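You operate a simulated robot arm through the tools that you are given. There is no shell and no other tool.

The job below is to be done with a simulated robot arm. You get a single attempt, and the scene is never put back.

TASK
Blow the blue line down to zero, then wipe the ledge's wet patch.
Fine: blue dial to 1.0, block 62's blue-tipped handle shut before the blue knob opens; knob shut again; use the blue cloth and put it back. What is to be rubbed or washed off counts as gone when no trace of it is left.

Only the result counts: the job must be done as asked and must still hold three seconds after the hand-in. Knocking over, shifting, dropping, spilling or breaking anything else fails it. Flat cloth is picked up by pressing the open fingertips on it (5 to 10 N) and closing them slowly along it; thin cloth reads only 2 to 8 mm in the jaws.

THE ROBOT
A 7-joint arm with a two-finger parallel gripper, fixed in place. Base frame: the origin is on the floor under the middle of its stand, x ahead of it, y to its left, z up; the work surface is at about z = 0.95. Readings come in m, rad, newtons and seconds.
With the tool pointing down near the work surface it reaches from about 0.1 to 0.62 m from the base axis. Its first joint turns from -1.152 to 1.152 rad. Payload 1.57 kg.
Tool frame: the origin (TCP) lies between the finger pads and is the grasp point; the fingertips stand 0.03 m ahead of it; z points along the fingers, y is the line along which they close. The gripper opens to 0.08 m. The fingers are 0.017 m wide and 0.012 m thick; the gripper's body (0.04 by 0.082 m) begins 0.08 m behind the TCP.
Orientation is that of the tool frame in the base frame, as a unit quaternion [w, x, y, z]. With the fingers straight down and closing along the base's y, the tool's x points along the base's -x, its y along +y and its z along -z.

THE INTERFACE
- The arm moves only by the tool step_arm. Its argument "moves" is text: rows parted by semicolons, each of 7 numbers parted by spaces: the turn, a rotation vector about the tool's x, y, z in rad, then the shift along the tool's x, y, z in m, then the closure, from 0 (fully open) to 1 (shut). In form: rx ry rz x y z fingers; .... A call has 1 to 20 rows; each row shifts and turns the commanded pose from where the row before left it, along the tool's axes as they then stand. Each row takes 0.2 s and may step no farther than 0.05 m and 0.15 rad from the row before; otherwise, or with a gripper value out of range, the whole call is refused. A pose out of reach is approached as far as the arm can. The call stops where the force on the tool passes 40 N (or 10 N more than at its start, if that is more) or the arm is blocked; 0.2 s more then pass. Each finger travels about 0.072 m/s and halts on what it meets, pressing with about 26 N; the grip force reading is that of the motor and also rises with nothing between the fingers. The clock runs only during rows and for 0.2 s after the last one: add rows that do not move to give the fingers time. It gives the time, the measured TCP pose, the force on the tool (base axes), the opening and the grip force at its end, in the units of the frame above (readings bear some noise), with the torque about the TCP (base axes, N m) and any sound that the robot's microphone picked up.
- Cameras (640 x 400 px; columns grow to the right, rows downward): "scene" is fixed at [0.0639, 0.453, 1.4188]; the picture's right is [-0.64, -0.77, 0.00], its down [-0.46, 0.38, -0.80] and it looks along [0.62, -0.51, -0.60] (base axes); focal length 283 px, centre (320, 200). "wrist" rides on the gripper at [0.072, -0.007, -0.122] in the tool frame; the picture's right is [0.09, 1.00, 0.00], its down [-0.84, 0.08, -0.54] and it looks along [-0.54, 0.05, 0.84] (tool axes); focal length 238 px, centre (320, 200). There is no depth. A picture from a camera that has moved, and an enlarged one, comes with that camera's place and axes in the base frame and with its lens. The place of the scene camera against the robot may be out by one fixed shift of up to 0.012 m in any direction.
- camera(camera): a new picture of that camera. The clock stands still meanwhile.
- inspect(camera, box): a new picture of the part [left, top, right, bottom] of that camera's present view, enlarged. The clock stands still meanwhile.
- finish_job(): hands the job in; it is judged then, once.

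Nothing tells you positions but the pictures and the camera data. Unless the task says otherwise, let go and move clear before handing in.

The tools are called after ">>>" as a command line: name --argument value ..., lists and objects as JSON in quotes. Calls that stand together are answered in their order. step_arm: Moves the arm, as the interface text tells. Its arguments: {"type":"object","properties":{"moves":{"type":"string"}},"required":["moves"]} The other tools are called the same way: camera (camera) takes a picture; inspect (camera, box) takes an enlarged picture of a part of a camera's view; finish_job () hands the job in.

At the start:

```text
clock: 0.0
tool_pos: [0.2668, 0.2709, 1.2317]
tool_rot: [0.0, 0.0, 1.0, 0.0]
wrist_force: [-0.3, -0.4, 0.4]
torque: [0.01, 0.01, 0.04]
opening: 0.0798
finger_force: 0.1
```

scene: 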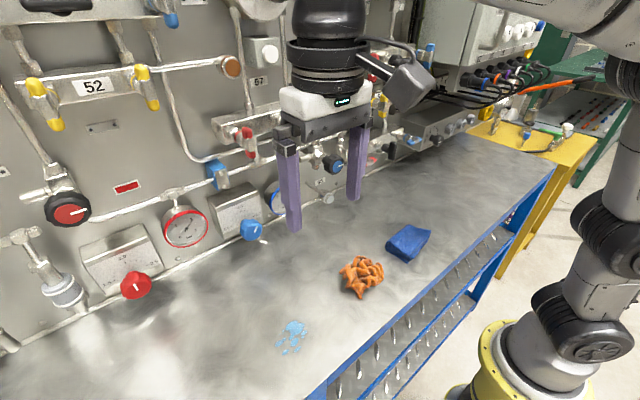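
wrist: 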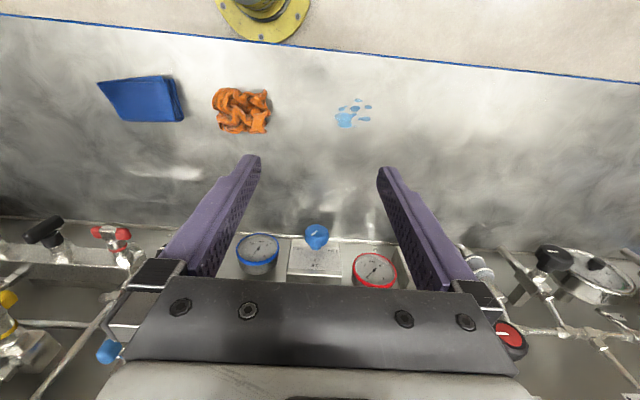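

I see a ledge with a folded blue cloth, an orange rag and a light-blue wet patch, and behind it a wall panel with gauges, knobs and valve blocks. I'll look closer at the panel before moving anything.

>>> inspect --camera "scene" --box '[160, 80, 420, 260]'

>>> inspect --camera "scene" --box '[0, 0, 280, 180]'

>>> inspect --camera "scene" --box '[0, 150, 300, 340]'

>>> inspect --camera "scene" --box '[360, 0, 640, 180]'

>>> inspect --camera "wrist" --box '[0, 200, 320, 400]'

>>> inspect --camera "wrist" --box '[200, 200, 440, 350]'

```text
2.22 times, centred on (290, 170) of scene
camera zoom: at [0.0639, 0.453, 1.4188], right [-0.64, -0.77, 0.0], down [-0.46, 0.38, -0.8], along [0.62, -0.51, -0.6], focal length 629 px, centre (387, 267)
```

zoom: 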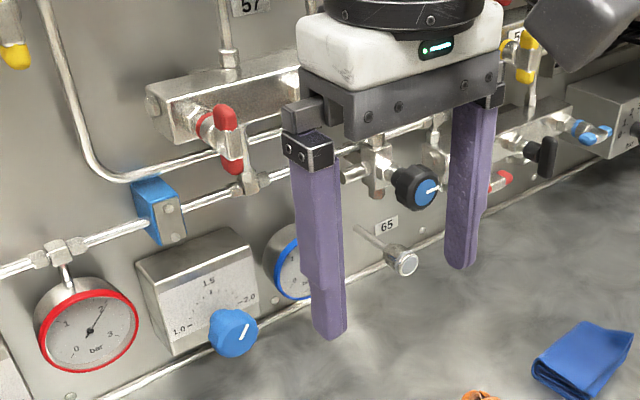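

```text
2.22 times, centred on (140, 90) of scene
camera zoom: at [0.0639, 0.453, 1.4188], right [-0.64, -0.77, 0.0], down [-0.46, 0.38, -0.8], along [0.62, -0.51, -0.6], focal length 629 px, centre (720, 444)
```

zoom: 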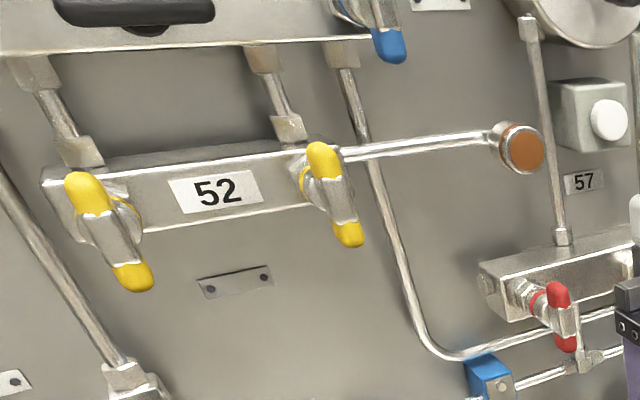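

```text
2.11 times, centred on (150, 245) of scene
camera zoom: at [0.0639, 0.453, 1.4188], right [-0.64, -0.77, 0.0], down [-0.46, 0.38, -0.8], along [0.62, -0.51, -0.6], focal length 596 px, centre (678, 105)
```

zoom: 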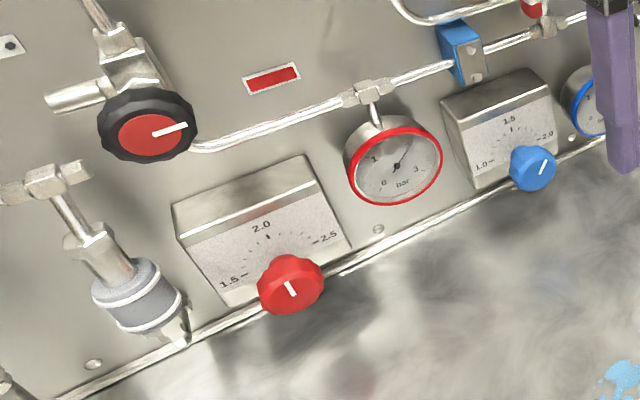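

```text
2.22 times, centred on (500, 90) of scene
camera zoom: at [0.0639, 0.453, 1.4188], right [-0.64, -0.77, 0.0], down [-0.46, 0.38, -0.8], along [0.62, -0.51, -0.6], focal length 629 px, centre (-80, 444)
```

zoom: 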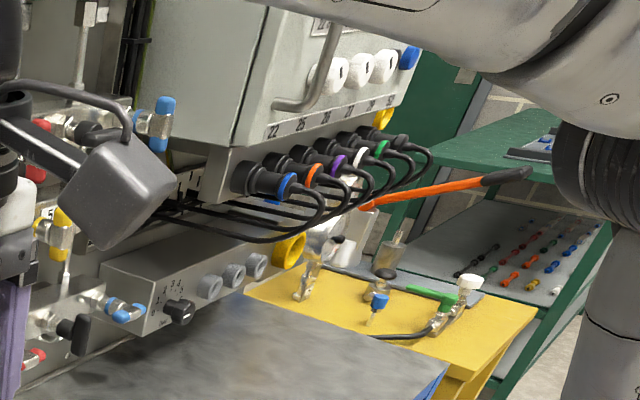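

```text
2.00 times, centred on (160, 300) of wrist
camera zoom: at [0.1953, 0.2649, 1.3549], right [-0.09, 1.0, 0.0], down [0.84, 0.08, 0.54], along [0.54, 0.05, -0.84], focal length 477 px, centre (640, 0)
```

zoom: 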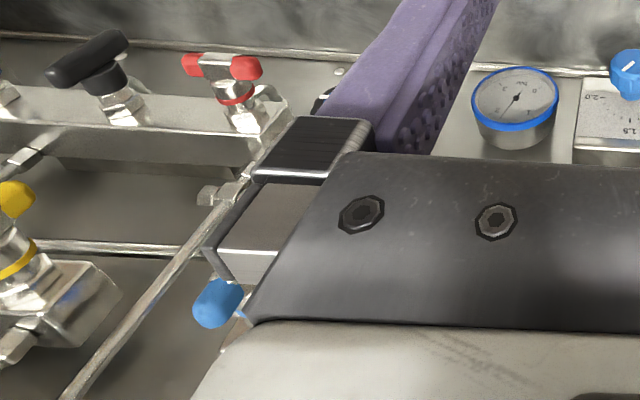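

```text
2.67 times, centred on (320, 275) of wrist
camera zoom: at [0.1953, 0.2649, 1.3549], right [-0.09, 1.0, 0.0], down [0.84, 0.08, 0.54], along [0.54, 0.05, -0.84], focal length 636 px, centre (320, 0)
```

zoom: 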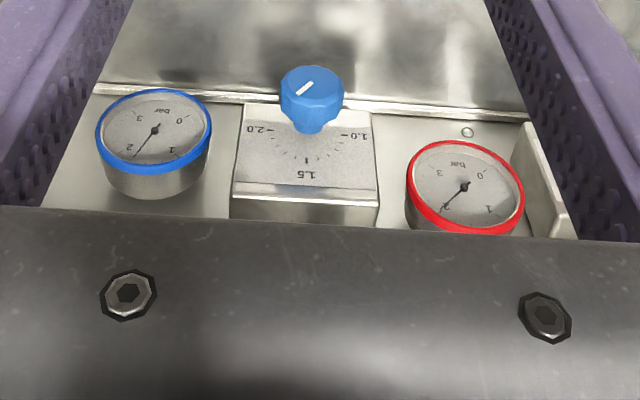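

The wall panel stands at about x ≈ 0.55, facing the robot. The gripper hides part of it, so I'll tilt the tool up toward the wall in place, to look for block 62 and the blue line with the wrist camera.

>>> step_arm --moves "0 -0.15 0 0 0 0 0; 0 -0.15 0 0 0 0 0; 0 -0.15 0 0 0 0 0; 0 -0.15 0 0 0 0 0; 0 0 0 0 0 0 0"

>>> camera --camera "wrist"

>>> camera --camera "scene"

```text
clock: 1.2
tool_pos: [0.2676, 0.271, 1.2322]
tool_rot: [0.295, 0.0, 0.955, 0.0]
wrist_force: [1.1, -0.2, 1.2]
torque: [-0.02, 0.04, 0.0]
opening: 0.0797
finger_force: 0.1
```

```text
taken
camera wrist: at [0.139, 0.2648, 1.2928], right [-0.08, 1.0, -0.05], down [0.38, 0.08, 0.92], along [0.92, 0.05, -0.39], focal length 238 px, centre (320, 200)
```

wrist: 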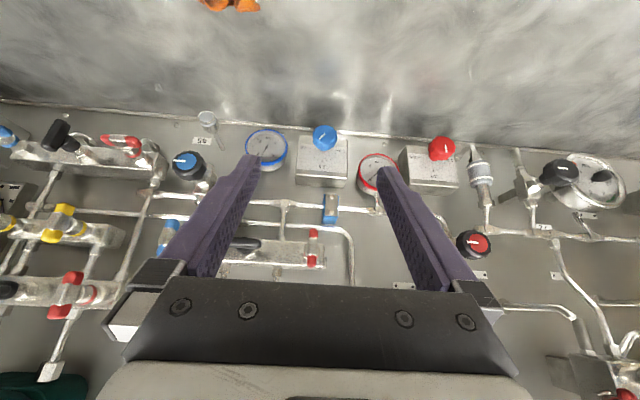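

```text
taken
```

scene: 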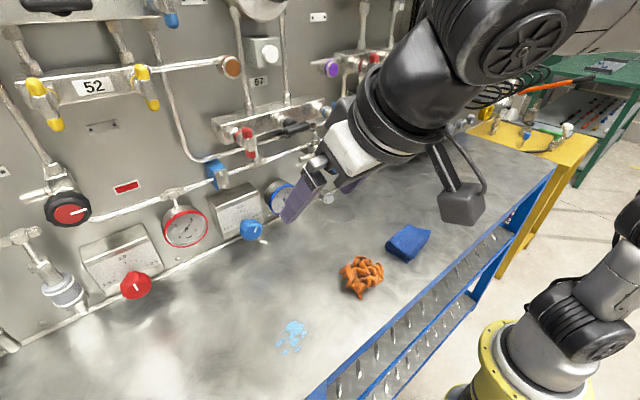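

The wrist picture is upside down relative to the wall. I'll enlarge parts of it to find the labels and handles.

>>> inspect --camera "wrist" --box '[0, 90, 240, 240]'

>>> inspect --camera "wrist" --box '[0, 230, 160, 330]'

>>> inspect --camera "wrist" --box '[200, 100, 440, 250]'

>>> inspect --camera "scene" --box '[180, 0, 420, 150]'

>>> inspect --camera "scene" --box '[200, 100, 360, 260]'

```text
2.67 times, centred on (120, 165) of wrist
camera zoom: at [0.139, 0.2648, 1.2928], right [-0.08, 1.0, -0.05], down [0.38, 0.08, 0.92], along [0.92, 0.05, -0.39], focal length 636 px, centre (853, 293)
```

zoom: 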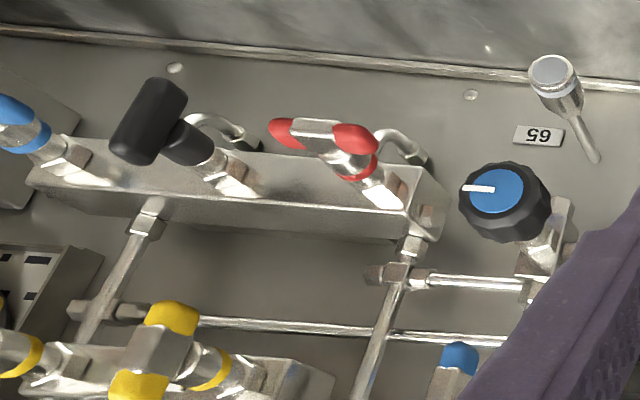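

```text
4.00 times, centred on (80, 280) of wrist
camera zoom: at [0.139, 0.2648, 1.2928], right [-0.08, 1.0, -0.05], down [0.38, 0.08, 0.92], along [0.92, 0.05, -0.39], focal length 953 px, centre (1280, -120)
```

zoom: 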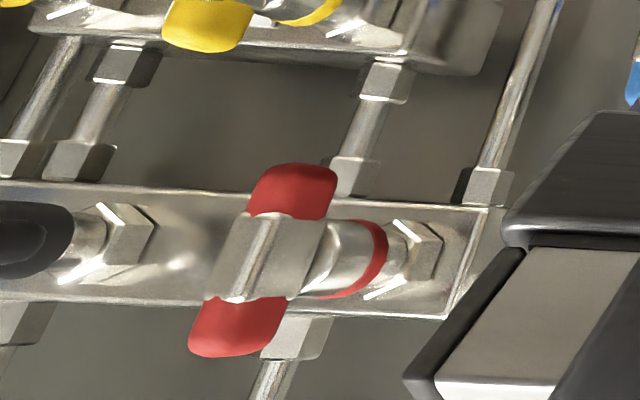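

```text
2.67 times, centred on (320, 175) of wrist
camera zoom: at [0.139, 0.2648, 1.2928], right [-0.08, 1.0, -0.05], down [0.38, 0.08, 0.92], along [0.92, 0.05, -0.39], focal length 636 px, centre (320, 267)
```

zoom: 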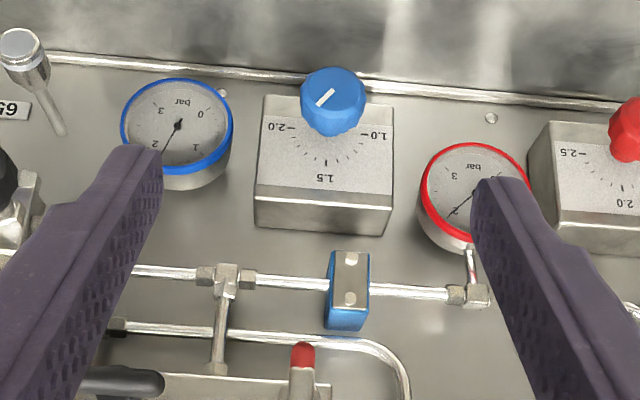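

```text
2.67 times, centred on (300, 75) of scene
camera zoom: at [0.0639, 0.453, 1.4188], right [-0.64, -0.77, 0.0], down [-0.46, 0.38, -0.8], along [0.62, -0.51, -0.6], focal length 755 px, centre (373, 533)
```

zoom: 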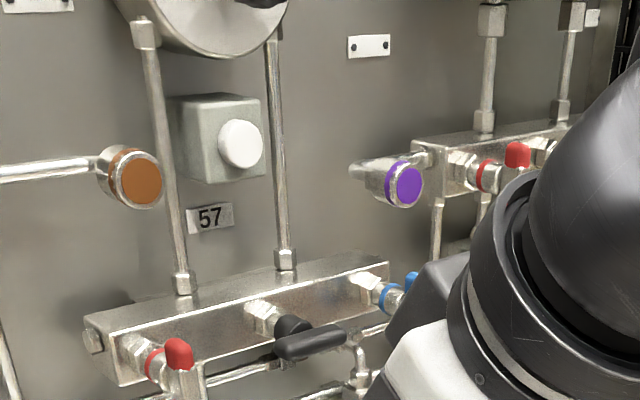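

```text
2.50 times, centred on (280, 180) of scene
camera zoom: at [0.0639, 0.453, 1.4188], right [-0.64, -0.77, 0.0], down [-0.46, 0.38, -0.8], along [0.62, -0.51, -0.6], focal length 708 px, centre (420, 250)
```

zoom: 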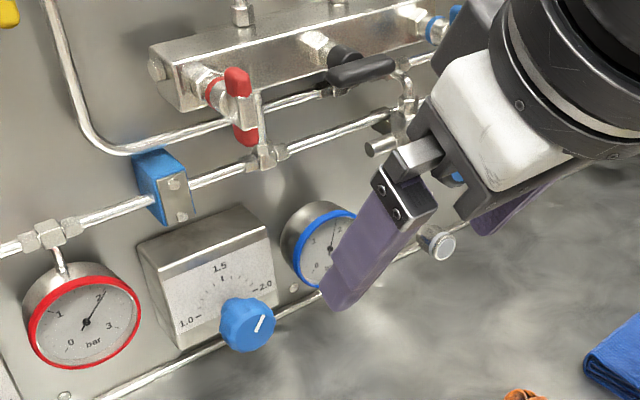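

I can see several valve blocks but not the "62" label yet. I'll slide right (−y) at the same height, well clear of the wall, and look again.

>>> step_arm --moves "0 0 0 0 -0.04 0 0; 0 0 0 0 -0.04 0 0; 0 0 0 0 -0.04 0 0; 0 0 0 0 -0.04 0 0; 0 0 0 0 -0.04 0 0; 0 0 0 0 0 0 0"

>>> camera --camera "wrist"

>>> camera --camera "scene"

```text
clock: 2.6
tool_pos: [0.2666, 0.0702, 1.2319]
tool_rot: [0.297, 0.0, 0.955, 0.0]
wrist_force: [-0.3, 0.5, 0.0]
torque: [0.03, 0.0, -0.02]
opening: 0.0801
finger_force: 0.1
```

```text
taken
camera wrist: at [0.1388, 0.0639, 1.2932], right [-0.08, 1.0, -0.05], down [0.38, 0.08, 0.92], along [0.92, 0.05, -0.39], focal length 238 px, centre (320, 200)
```

wrist: 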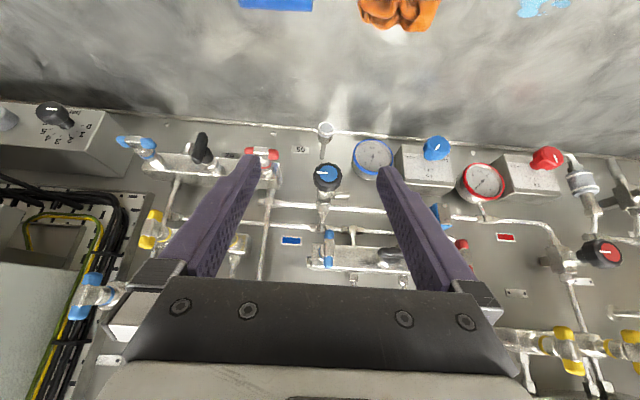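

```text
taken
```

scene: 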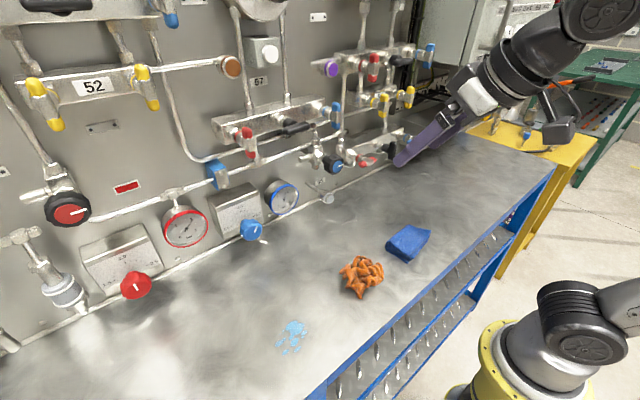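

>>> inspect --camera "scene" --box '[200, 0, 440, 150]'

>>> inspect --camera "scene" --box '[190, 80, 430, 230]'

>>> inspect --camera "wrist" --box '[100, 110, 340, 290]'

>>> inspect --camera "wrist" --box '[260, 120, 480, 280]'

>>> inspect --camera "wrist" --box '[480, 260, 640, 400]'

```text
2.67 times, centred on (320, 75) of scene
camera zoom: at [0.0639, 0.453, 1.4188], right [-0.64, -0.77, 0.0], down [-0.46, 0.38, -0.8], along [0.62, -0.51, -0.6], focal length 755 px, centre (320, 533)
```

zoom: 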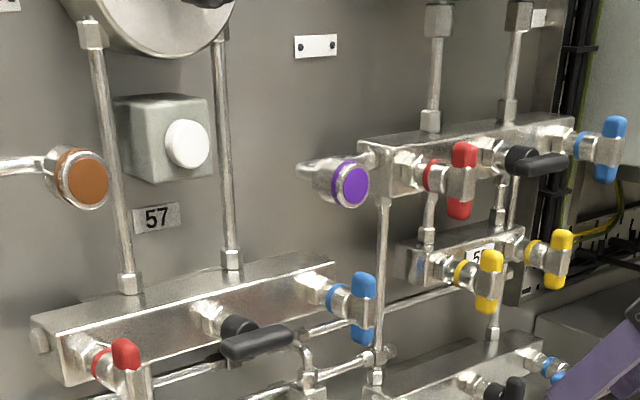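

```text
2.67 times, centred on (310, 155) of scene
camera zoom: at [0.0639, 0.453, 1.4188], right [-0.64, -0.77, 0.0], down [-0.46, 0.38, -0.8], along [0.62, -0.51, -0.6], focal length 755 px, centre (347, 320)
```

zoom: 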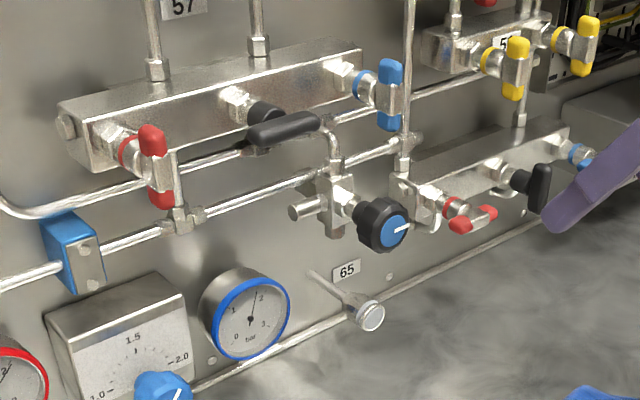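

```text
2.22 times, centred on (220, 200) of wrist
camera zoom: at [0.1388, 0.0639, 1.2932], right [-0.08, 1.0, -0.05], down [0.38, 0.08, 0.92], along [0.92, 0.05, -0.39], focal length 530 px, centre (542, 200)
```

zoom: 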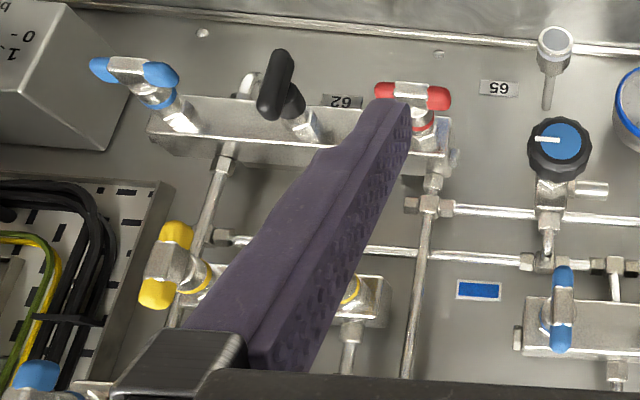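

```text
2.50 times, centred on (370, 200) of wrist
camera zoom: at [0.1388, 0.0639, 1.2932], right [-0.08, 1.0, -0.05], down [0.38, 0.08, 0.92], along [0.92, 0.05, -0.39], focal length 596 px, centre (195, 200)
```

zoom: 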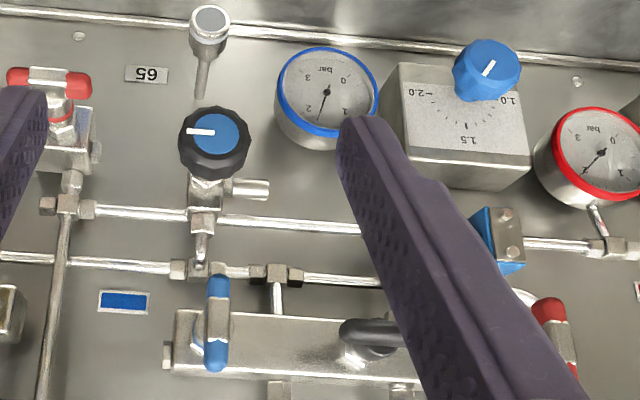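

```text
2.86 times, centred on (560, 330) of wrist
camera zoom: at [0.1388, 0.0639, 1.2932], right [-0.08, 1.0, -0.05], down [0.38, 0.08, 0.92], along [0.92, 0.05, -0.39], focal length 681 px, centre (-366, -171)
```

zoom: 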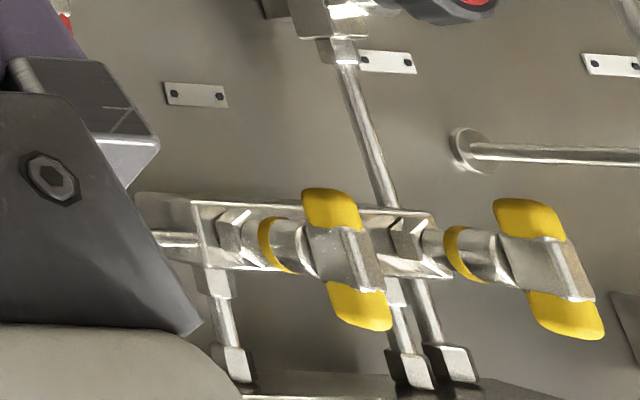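

I found a "62" label by the lower right block, which has red, black and blue handles. I'll move further right to check that label and how the blue-tipped handle stands.

>>> step_arm --moves "0 0 0 0 -0.04 0 0; 0 0 0 0 -0.04 0 0; 0 0 0 0 -0.04 0 0; 0 0 0 0 -0.04 0 0; 0 0 0 0 -0.04 0 0; 0 0 0 0 -0.02 0 0; 0 0 0 0 0 0 0"

>>> camera --camera "wrist"

>>> camera --camera "scene"

```text
clock: 4.2
tool_pos: [0.2667, -0.1495, 1.2311]
tool_rot: [0.295, 0.001, 0.955, 0.0]
wrist_force: [0.1, 0.0, -0.4]
torque: [0.01, -0.07, 0.05]
opening: 0.0801
finger_force: 0.1
```

```text
taken
camera wrist: at [0.1382, -0.155, 1.2933], right [-0.08, 1.0, -0.05], down [0.38, 0.08, 0.92], along [0.92, 0.05, -0.39], focal length 238 px, centre (320, 200)
```

wrist: 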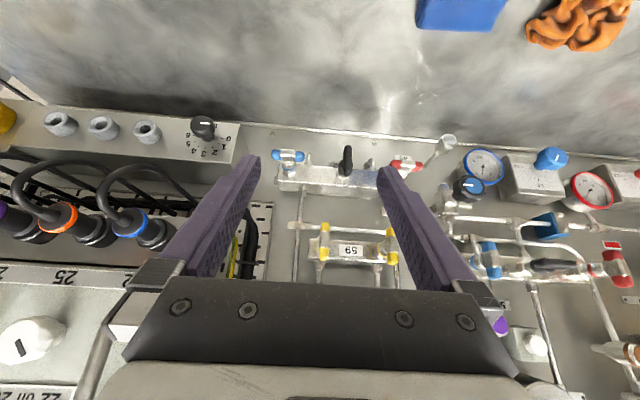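

```text
taken
```

scene: 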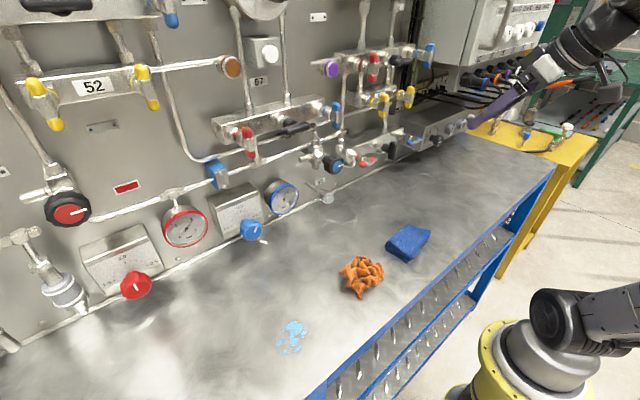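

>>> inspect --camera "wrist" --box '[240, 120, 440, 280]'

>>> inspect --camera "wrist" --box '[420, 120, 640, 280]'

>>> inspect --camera "scene" --box '[300, 20, 460, 120]'

>>> inspect --camera "scene" --box '[300, 100, 460, 200]'

>>> inspect --camera "scene" --box '[200, 80, 360, 180]'

```text
2.50 times, centred on (340, 200) of wrist
camera zoom: at [0.1382, -0.155, 1.2933], right [-0.08, 1.0, -0.05], down [0.38, 0.08, 0.92], along [0.92, 0.05, -0.39], focal length 596 px, centre (270, 200)
```

zoom: 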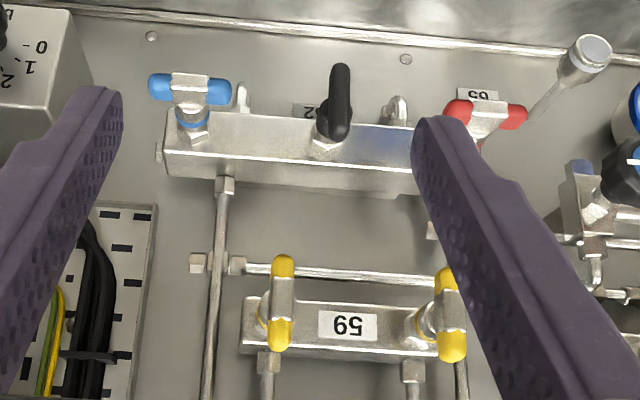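

```text
2.50 times, centred on (530, 200) of wrist
camera zoom: at [0.1382, -0.155, 1.2933], right [-0.08, 1.0, -0.05], down [0.38, 0.08, 0.92], along [0.92, 0.05, -0.39], focal length 596 px, centre (-205, 200)
```

zoom: 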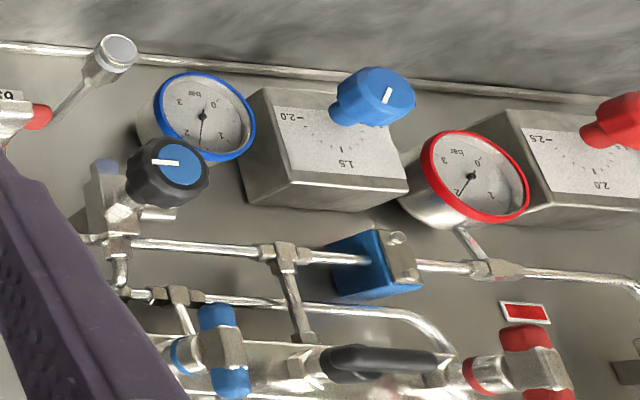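

```text
4.00 times, centred on (380, 70) of scene
camera zoom: at [0.064, 0.453, 1.4188], right [-0.64, -0.77, 0.0], down [-0.46, 0.38, -0.8], along [0.62, -0.51, -0.6], focal length 1132 px, centre (80, 720)
```

zoom: 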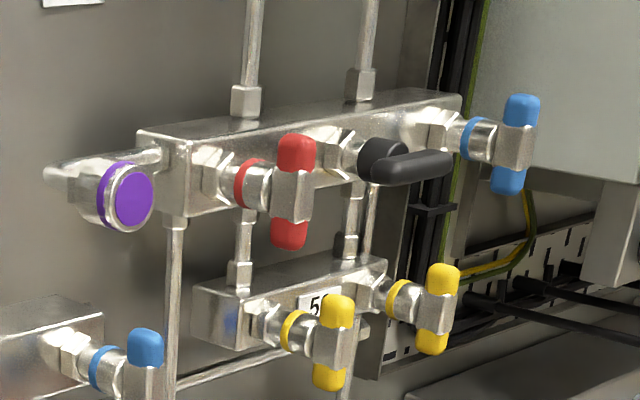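

```text
4.00 times, centred on (380, 150) of scene
camera zoom: at [0.064, 0.453, 1.4188], right [-0.64, -0.77, 0.0], down [-0.46, 0.38, -0.8], along [0.62, -0.51, -0.6], focal length 1132 px, centre (80, 400)
```

zoom: 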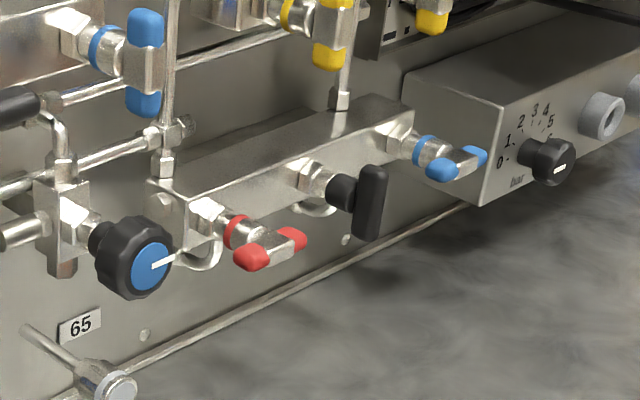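

```text
4.00 times, centred on (280, 130) of scene
camera zoom: at [0.064, 0.453, 1.4188], right [-0.64, -0.77, 0.0], down [-0.46, 0.38, -0.8], along [0.62, -0.51, -0.6], focal length 1132 px, centre (480, 480)
```

zoom: 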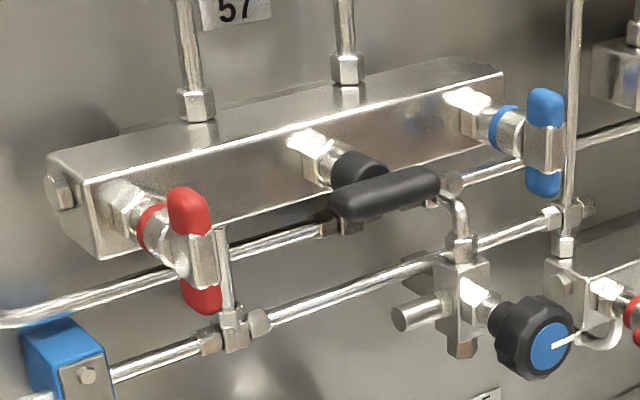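

The "62" plate sits right under the lower-right block, whose blue handle stands horizontal, while the blue handles on the other blocks are vertical. I'll tilt further up to compare the other blocks and trace the pipes, so I can work out which way is shut.

>>> step_arm --moves "0 -0.15 0 0 0 0 0; 0 -0.15 0 0 0 0 0; 0 -0.15 0 0 0 0 0; 0 0 0 0 0 0 0"

>>> camera --camera "wrist"

>>> inspect --camera "wrist" --box '[240, 60, 440, 200]'

>>> inspect --camera "wrist" --box '[420, 60, 640, 220]'

>>> inspect --camera "wrist" --box '[220, 140, 420, 300]'

```text
clock: 5.2
tool_pos: [0.2665, -0.1485, 1.2313]
tool_rot: [0.502, 0.0, 0.865, 0.0]
wrist_force: [0.0, -0.4, 0.5]
torque: [0.02, 0.04, 0.0]
opening: 0.0799
finger_force: 0.0
```

```text
taken
camera wrist: at [0.1252, -0.1551, 1.2311], right [-0.04, 1.0, -0.08], down [-0.05, 0.08, 1.0], along [1.0, 0.05, 0.05], focal length 238 px, centre (320, 200)
```

wrist: 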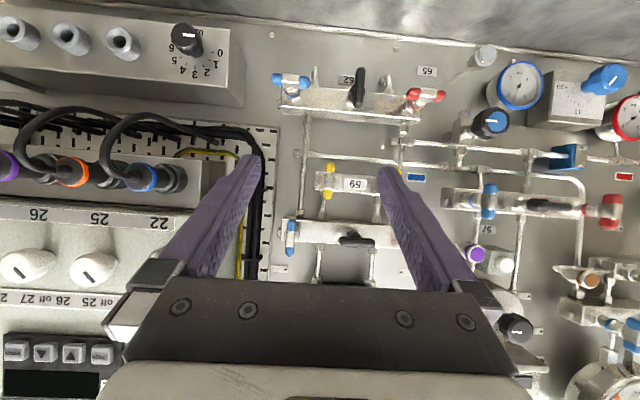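

```text
2.86 times, centred on (340, 130) of wrist
camera zoom: at [0.1252, -0.1551, 1.2311], right [-0.04, 1.0, -0.08], down [-0.05, 0.08, 1.0], along [1.0, 0.05, 0.05], focal length 681 px, centre (263, 400)
```

zoom: 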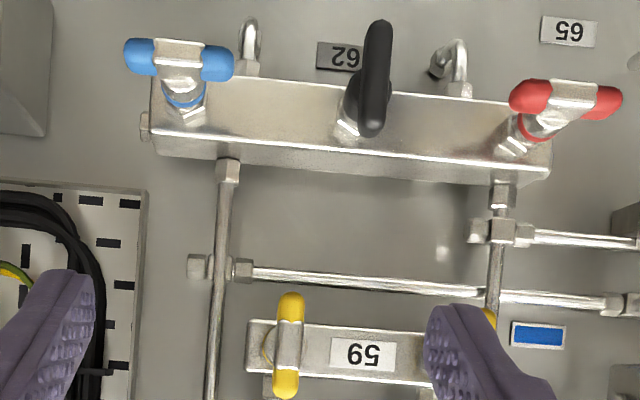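

```text
2.50 times, centred on (530, 140) of wrist
camera zoom: at [0.1252, -0.1551, 1.2311], right [-0.04, 1.0, -0.08], down [-0.05, 0.08, 1.0], along [1.0, 0.05, 0.05], focal length 596 px, centre (-205, 350)
```

zoom: 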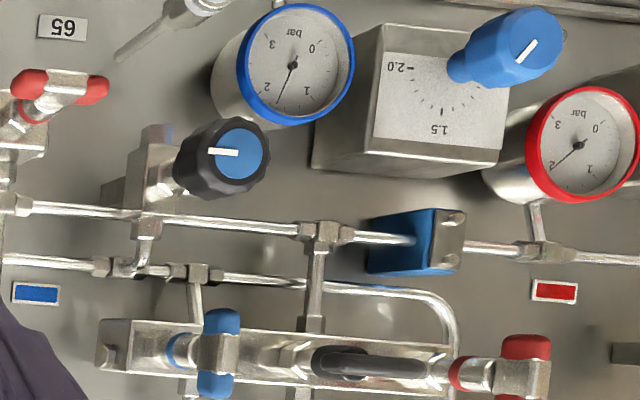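

```text
2.50 times, centred on (320, 220) of wrist
camera zoom: at [0.1252, -0.1551, 1.2311], right [-0.04, 1.0, -0.08], down [-0.05, 0.08, 1.0], along [1.0, 0.05, 0.05], focal length 596 px, centre (320, 150)
```

zoom: 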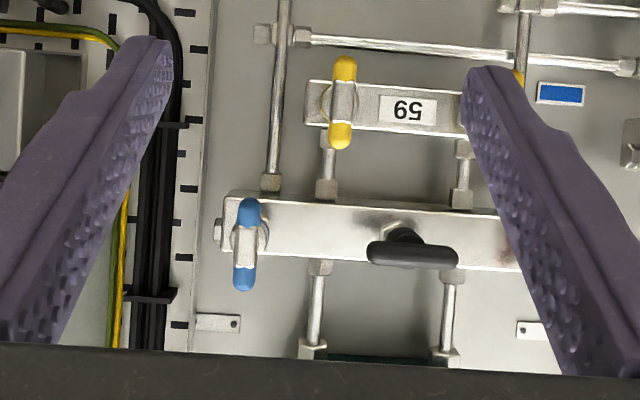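

Pipes and labels are clear now: the "62" block is the lower-right one, the knob with the blue centre is the vent at 65, and the blue gauge and dial both read about 1.7. Next I'll move back left in front of the blue dial, well off the wall, and level the tool to point at the wall.

>>> step_arm --moves "0 -0.058 0 0 0.048 0 0; 0 -0.058 0 0 0.048 0 0; 0 -0.058 0 0 0.048 0 0; 0 -0.058 0 0 0.048 0 0; 0 -0.058 0 0 0.048 0 0; 0 -0.058 0 0 0.048 0 0; 0 -0.058 0 0 0.048 0 0; 0 -0.058 0 0 0.048 0 0; 0 -0.056 0 0 0.048 0 0; 0 0 0 0 0 0 0"

>>> camera --camera "wrist"

>>> camera --camera "scene"

```text
clock: 7.4
tool_pos: [0.3044, 0.1882, 1.1968]
tool_rot: [0.617, -0.021, 0.787, 0.007]
wrist_force: [0.1, 0.0, -0.8]
torque: [0.02, -0.01, 0.02]
opening: 0.0799
finger_force: 0.1
out of reach, approached as far as the arm can: row 3, 4, 5, 7, 8, 9
```

```text
taken
camera wrist: at [0.1684, 0.1754, 1.1573], right [-0.06, 0.99, -0.1], down [-0.33, 0.08, 0.94], along [0.94, 0.09, 0.32], focal length 238 px, centre (320, 200)
```

wrist: 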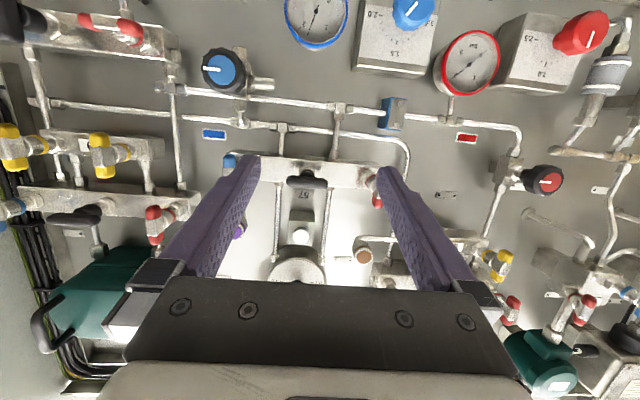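

```text
taken
```

scene: 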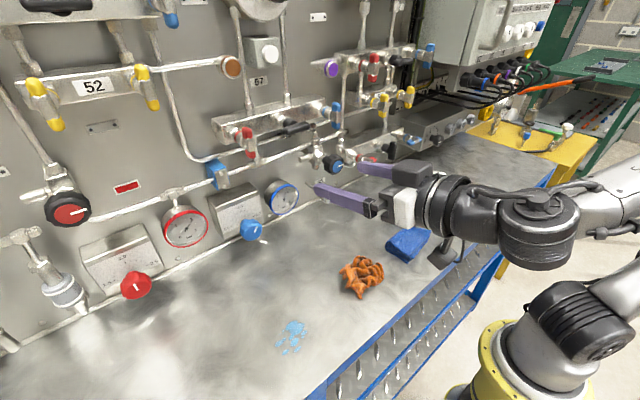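

The level pose was too close to the base to reach fully. I'll move forward toward the wall a little so the pose comes into reach, and check the result.

>>> step_arm --moves "0 0 0 0 0 0.04 0; 0 0 0 0 0 0.04 0; 0 0 0 0 0 0 0; 0 0 0 0 0 0 0"

>>> camera --camera "scene"

```text
clock: 8.4
tool_pos: [0.3815, 0.1894, 1.1777]
tool_rot: [0.617, -0.021, 0.787, 0.006]
wrist_force: [-0.1, -0.3, -0.2]
torque: [0.01, 0.03, -0.01]
opening: 0.0801
finger_force: 0.2
```

```text
taken
```

scene: 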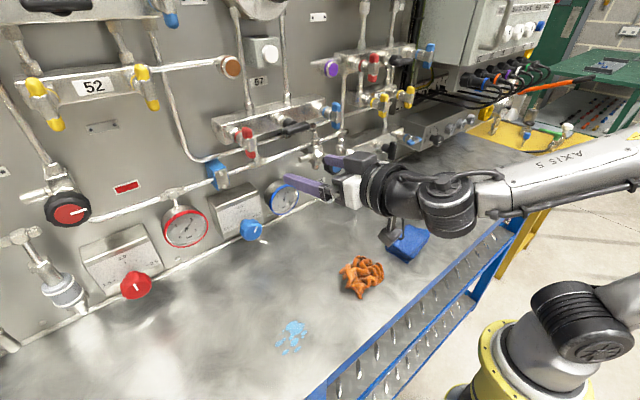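

Now I'm at x ≈ 0.38 with the tool nearly level. The wrist camera hangs below the hand and would hit the ledge at dial height, so I'll level out and roll the hand to see whether the camera can be brought to the side or the top.

>>> step_arm --moves "0.035 -0.12 0 0 0 0 0; 0 -0.12 0 0 0 0 0; 0 0 0.15 0 0 0 0; 0 0 0.15 0 0 0 0; 0 0 0.15 0 0 0 0; 0 0 0.15 0 0 0 0; 0 0 0.15 0 0 0 0; 0 0 0.15 0 0 0 0; 0 0 0.15 0 0 0 0; 0 0 0.15 0 0 0 0; 0 0 0.15 0 0 0 0; 0 0 0.15 0 0 0 0; 0 0 0 0 0 0 0"

>>> camera --camera "wrist"

>>> camera --camera "scene"

```text
clock: 11.2
tool_pos: [0.3616, 0.1759, 1.2694]
tool_rot: [0.519, 0.476, 0.529, 0.474]
wrist_force: [-0.7, -0.3, 0.9]
torque: [0.0, -0.03, -0.02]
opening: 0.08
finger_force: 0.0
out of reach, approached as far as the arm can: row 10, 11, 12
```

```text
taken
camera wrist: at [0.2395, 0.2457, 1.2592], right [0.01, 0.19, 0.98], down [-0.53, -0.83, 0.17], along [0.85, -0.52, 0.09], focal length 238 px, centre (320, 200)
```

wrist: 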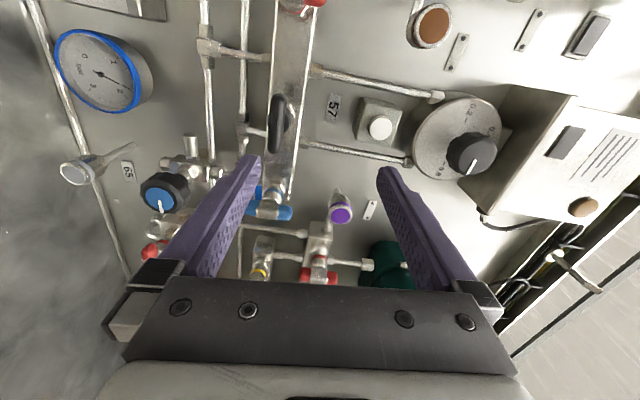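

```text
taken
```

scene: 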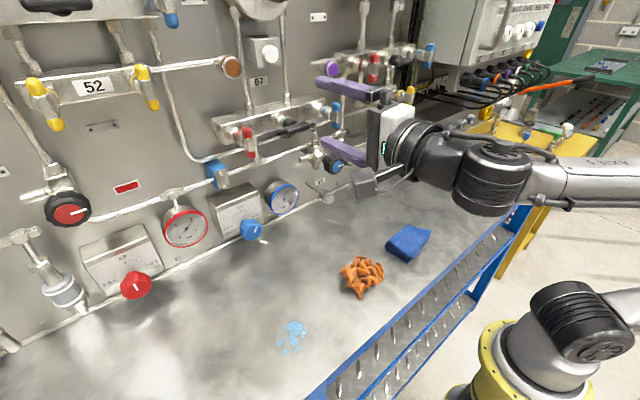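

The hand rolls about 84° to the left and then reaches its limit, so the camera can't go on top. With the tool pitched about 30° below level the camera sits near the knob's own height, so I'll roll back, pitch 30° down and look at the blue dial from up close.

>>> step_arm --moves "0 0 -0.147 0 0 0 0; 0 0 -0.147 0 0 0 0; 0 0 -0.147 0 0 0 0; 0 0 -0.147 0 0 0 0; 0 0 -0.147 0 0 0 0; 0 0 -0.147 0 0 0 0; 0 0 -0.147 0 0 0 0; 0 0 -0.147 0 0 0 0; 0 0 -0.147 0 0 0 0; 0 0 -0.147 0 0 0 0; 0 0.13 0 0 0 0 0; 0 0.13 0 0 0 0 0; 0 0.13 0 0 0 0 0; 0 0.13 0 0 0 0 0; 0 0 0 0 0 0 0"

```text
clock: 14.4
tool_pos: [0.3622, 0.1747, 1.269]
tool_rot: [0.5, -0.001, 0.866, 0.006]
wrist_force: [-0.9, 0.3, -0.1]
torque: [-0.02, -0.06, -0.01]
opening: 0.0799
finger_force: 0.0
```

The hand is back at zero roll and 30° below level, at (0.362, 0.175, 1.269). I'll now go down and left to stand in front of the blue dial.

>>> step_arm --moves "0 0 0 0.033 0.022 0.019 0; 0 0 0 0.033 0.022 0.019 0; 0 0 0 0.033 0.022 0.019 0; 0 0 0 0.033 0.022 0.019 0; 0 0 0 0.033 0.022 0.019 0; 0 0 0 0 0 0 0"

>>> camera --camera "wrist"

>>> camera --camera "scene"

```text
clock: 15.8
tool_pos: [0.363, 0.2871, 1.0807]
tool_rot: [0.502, 0.0, 0.865, 0.004]
wrist_force: [-0.4, -0.7, -0.5]
torque: [-0.03, 0.0, 0.0]
opening: 0.08
finger_force: 0.0
```

```text
taken
camera wrist: at [0.221, 0.2803, 1.0797], right [-0.05, 1.0, -0.07], down [-0.05, 0.07, 1.0], along [1.0, 0.06, 0.05], focal length 238 px, centre (320, 200)
```

wrist: 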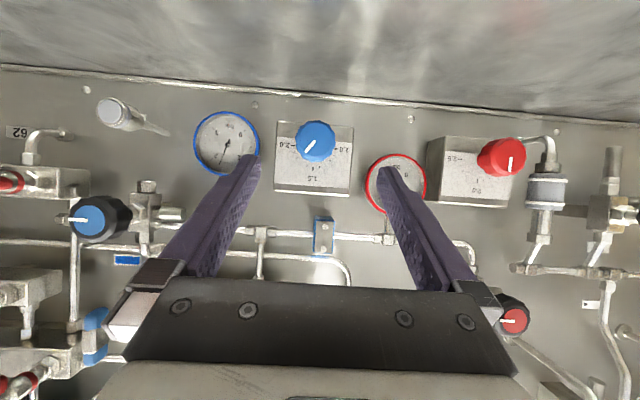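

```text
taken
```

scene: 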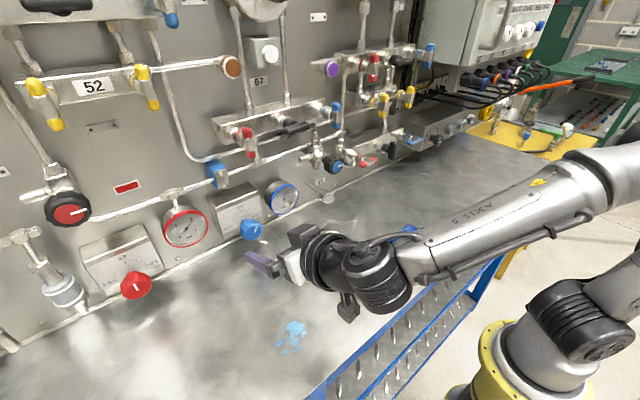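

I'm now in front of the blue dial. I'll enlarge its face, the gauge, the vent knob and block 62 to get readings and positions.

>>> inspect --camera "wrist" --box '[180, 90, 380, 215]'

>>> inspect --camera "wrist" --box '[0, 90, 200, 215]'

>>> inspect --camera "scene" --box '[160, 170, 320, 270]'

```text
3.20 times, centred on (280, 152) of wrist
camera zoom: at [0.221, 0.2803, 1.0797], right [-0.05, 1.0, -0.07], down [-0.05, 0.07, 1.0], along [1.0, 0.06, 0.05], focal length 763 px, centre (448, 352)
```

zoom: 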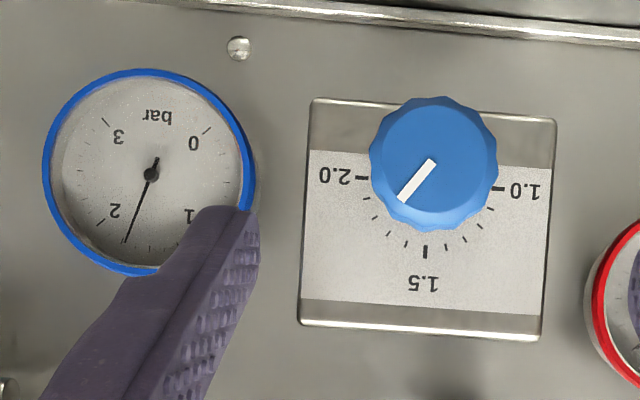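

```text
3.20 times, centred on (100, 152) of wrist
camera zoom: at [0.221, 0.2803, 1.0797], right [-0.05, 1.0, -0.07], down [-0.05, 0.07, 1.0], along [1.0, 0.06, 0.05], focal length 763 px, centre (1024, 352)
```

zoom: 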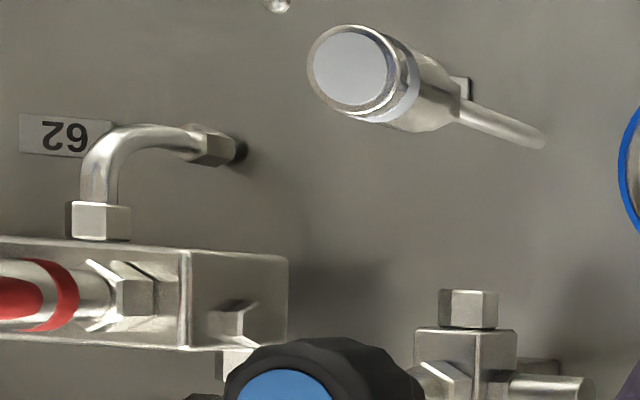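

```text
4.00 times, centred on (240, 220) of scene
camera zoom: at [0.0639, 0.453, 1.4188], right [-0.64, -0.77, 0.0], down [-0.46, 0.38, -0.8], along [0.62, -0.51, -0.6], focal length 1132 px, centre (640, 120)
```

zoom: 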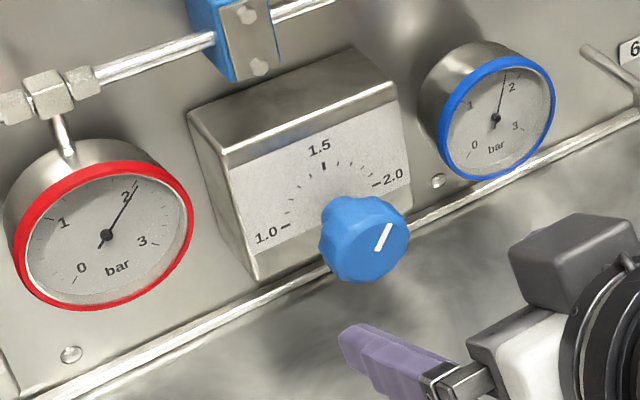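

The blue gauge and blue dial both read about 1.72 bar, and the dial's face is parallel to the wall. I'll lower the hand to the knob's height to get its position straight-on.

>>> step_arm --moves "0 0 -0.004 0.0217 0 0.0125 0; 0 0 0 0.0217 0 0.0125 0; 0 0 0 0 0 0 0"

>>> camera --camera "wrist"

>>> inspect --camera "wrist" --box '[220, 140, 420, 265]'

```text
clock: 16.6
tool_pos: [0.3632, 0.2868, 1.0305]
tool_rot: [0.502, -0.002, 0.865, 0.003]
wrist_force: [-0.2, 0.2, 0.0]
torque: [-0.01, 0.02, 0.05]
opening: 0.0798
finger_force: 0.0
```

```text
taken
camera wrist: at [0.2213, 0.2796, 1.0303], right [-0.05, 1.0, -0.08], down [-0.05, 0.07, 1.0], along [1.0, 0.06, 0.05], focal length 238 px, centre (320, 200)
```

wrist: 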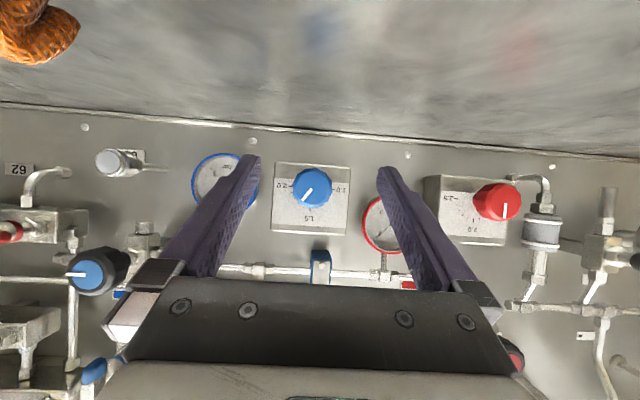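

```text
3.20 times, centred on (320, 202) of wrist
camera zoom: at [0.2213, 0.2796, 1.0303], right [-0.05, 1.0, -0.08], down [-0.05, 0.07, 1.0], along [1.0, 0.06, 0.05], focal length 763 px, centre (320, 192)
```

zoom: 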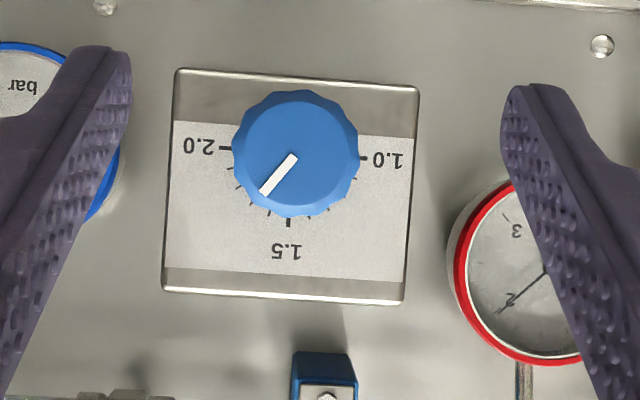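

The blue knob's axis runs along x at y ≈ 0.285, z ≈ 1.031, from its front at x ≈ 0.471 to the face at x ≈ 0.513, and the pointer is about 35° right of 1.5 (≈1.70). I'll test turning the hand about that axis in free space before gripping.

>>> step_arm --moves "-0.0705 0 0.1233 0 0 0 0; -0.0705 0 0.1233 0 0 0 0; -0.0705 0 0.1233 0 0 0 0; -0.0705 0 0.1233 0 0 0 0; -0.0705 0 0.1233 0 0 0 0; -0.0705 0 0.1233 0 0 0 0; -0.0705 0 0.1233 0 0 0 0; -0.0705 0 0.1233 0 0 0 0; 0 0 0 0 0 0 0"

>>> camera --camera "wrist"

>>> camera --camera "scene"

```text
clock: 18.6
tool_pos: [0.3415, 0.2942, 1.1356]
tool_rot: [0.417, 0.269, 0.735, 0.462]
wrist_force: [0.0, 0.6, -0.9]
torque: [-0.01, -0.02, -0.02]
opening: 0.08
finger_force: 0.1
out of reach, approached as far as the arm can: row 6, 7, 8
```

```text
taken
camera wrist: at [0.2004, 0.2923, 1.1312], right [-0.04, 0.5, 0.87], down [-0.04, -0.87, 0.5], along [1.0, -0.02, 0.05], focal length 238 px, centre (320, 200)
```

wrist: 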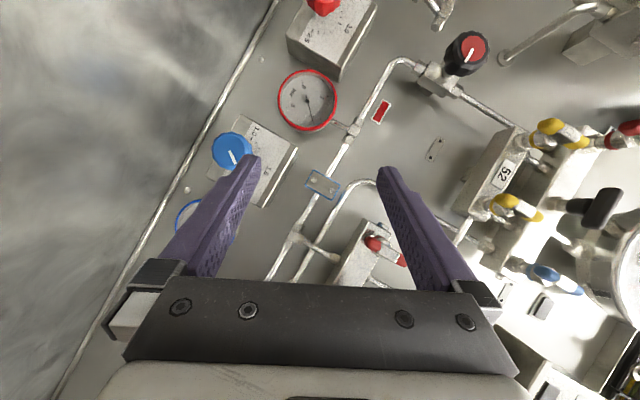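

```text
taken
```

scene: 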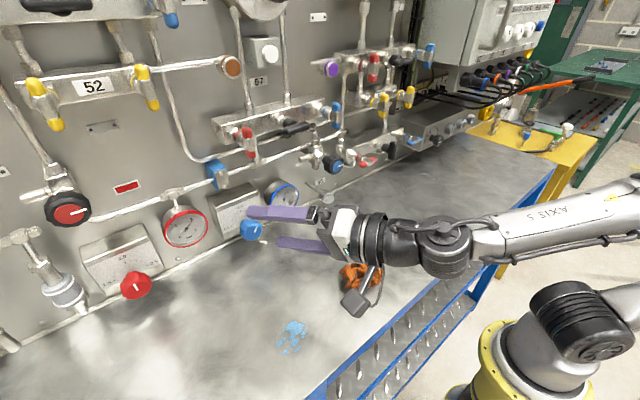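

The turn clockwise is limited to about +40° at this height; beyond that the arm drifts upward. I'll go back to zero roll in front of the knob and test the counter-clockwise side in smaller steps.

>>> step_arm --moves "0.069 0 -0.1207 0 0 0 0; 0.069 0 -0.1207 0 0 0 0; 0.069 0 -0.1207 0 0 0 0; 0.069 0 -0.1207 0 0 0 0; 0.069 0 -0.1207 0 0 0 0; 0.069 0 -0.1207 0 0 0 0; 0.069 0 -0.1207 0 0 0 0; 0.069 0 -0.1207 0 0 0 0; 0 0 0 0.0205 -0.0031 0.0343 0; 0 0 0 0.0205 -0.0031 0.0343 0; 0 0 0 0.0205 -0.0031 0.0343 0; 0 0 0 0 0 0 0"

```text
clock: 21.2
tool_pos: [0.4017, 0.2882, 1.0292]
tool_rot: [0.501, 0.003, 0.865, 0.014]
wrist_force: [0.3, 0.4, -1.1]
torque: [0.0, -0.01, -0.01]
opening: 0.0798
finger_force: 0.0
```

Back at (0.402, 0.288, 1.029). Now five small steps counter-clockwise about the knob axis, still clear of the knob.

>>> step_arm --moves "0.0705 0 -0.1233 0 0 0 0; 0.0705 0 -0.1233 0 0 0 0; 0.0705 0 -0.1233 0 0 0 0; 0.0705 0 -0.1233 0 0 0 0; 0.0705 0 -0.1233 0 0 0 0; 0 0 0 0 0 0 0"

```text
clock: 22.6
tool_pos: [0.4017, 0.2888, 1.0298]
tool_rot: [0.474, -0.172, 0.814, -0.288]
wrist_force: [-0.9, -0.9, 0.1]
torque: [0.01, 0.0, 0.01]
opening: 0.0799
finger_force: 0.1
```

>>> step_arm --moves "0.0705 0 -0.1233 0 0 0 0; 0.0705 0 -0.1233 0 0 0 0; 0.0705 0 -0.1233 0 0 0 0; 0 0 0 0 0 0 0"

>>> camera --camera "scene"

>>> camera --camera "wrist"

```text
clock: 23.6
tool_pos: [0.4008, 0.2881, 1.0305]
tool_rot: [0.428, -0.268, 0.734, -0.454]
wrist_force: [-0.1, 0.0, 0.4]
torque: [0.0, -0.01, 0.03]
opening: 0.0799
finger_force: 0.1
```

```text
taken
```

scene: 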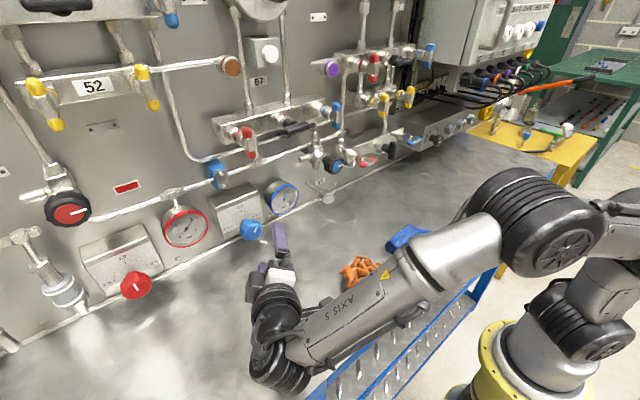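

```text
taken
camera wrist: at [0.2593, 0.2826, 1.0357], right [-0.05, 0.37, -0.93], down [-0.06, 0.93, 0.37], along [1.0, 0.08, -0.02], focal length 238 px, centre (320, 200)
```

wrist: 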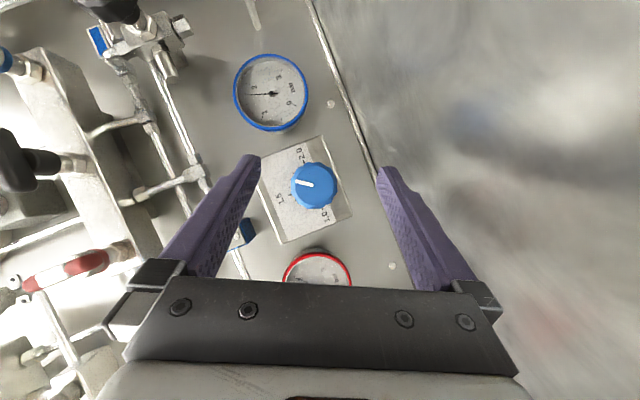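

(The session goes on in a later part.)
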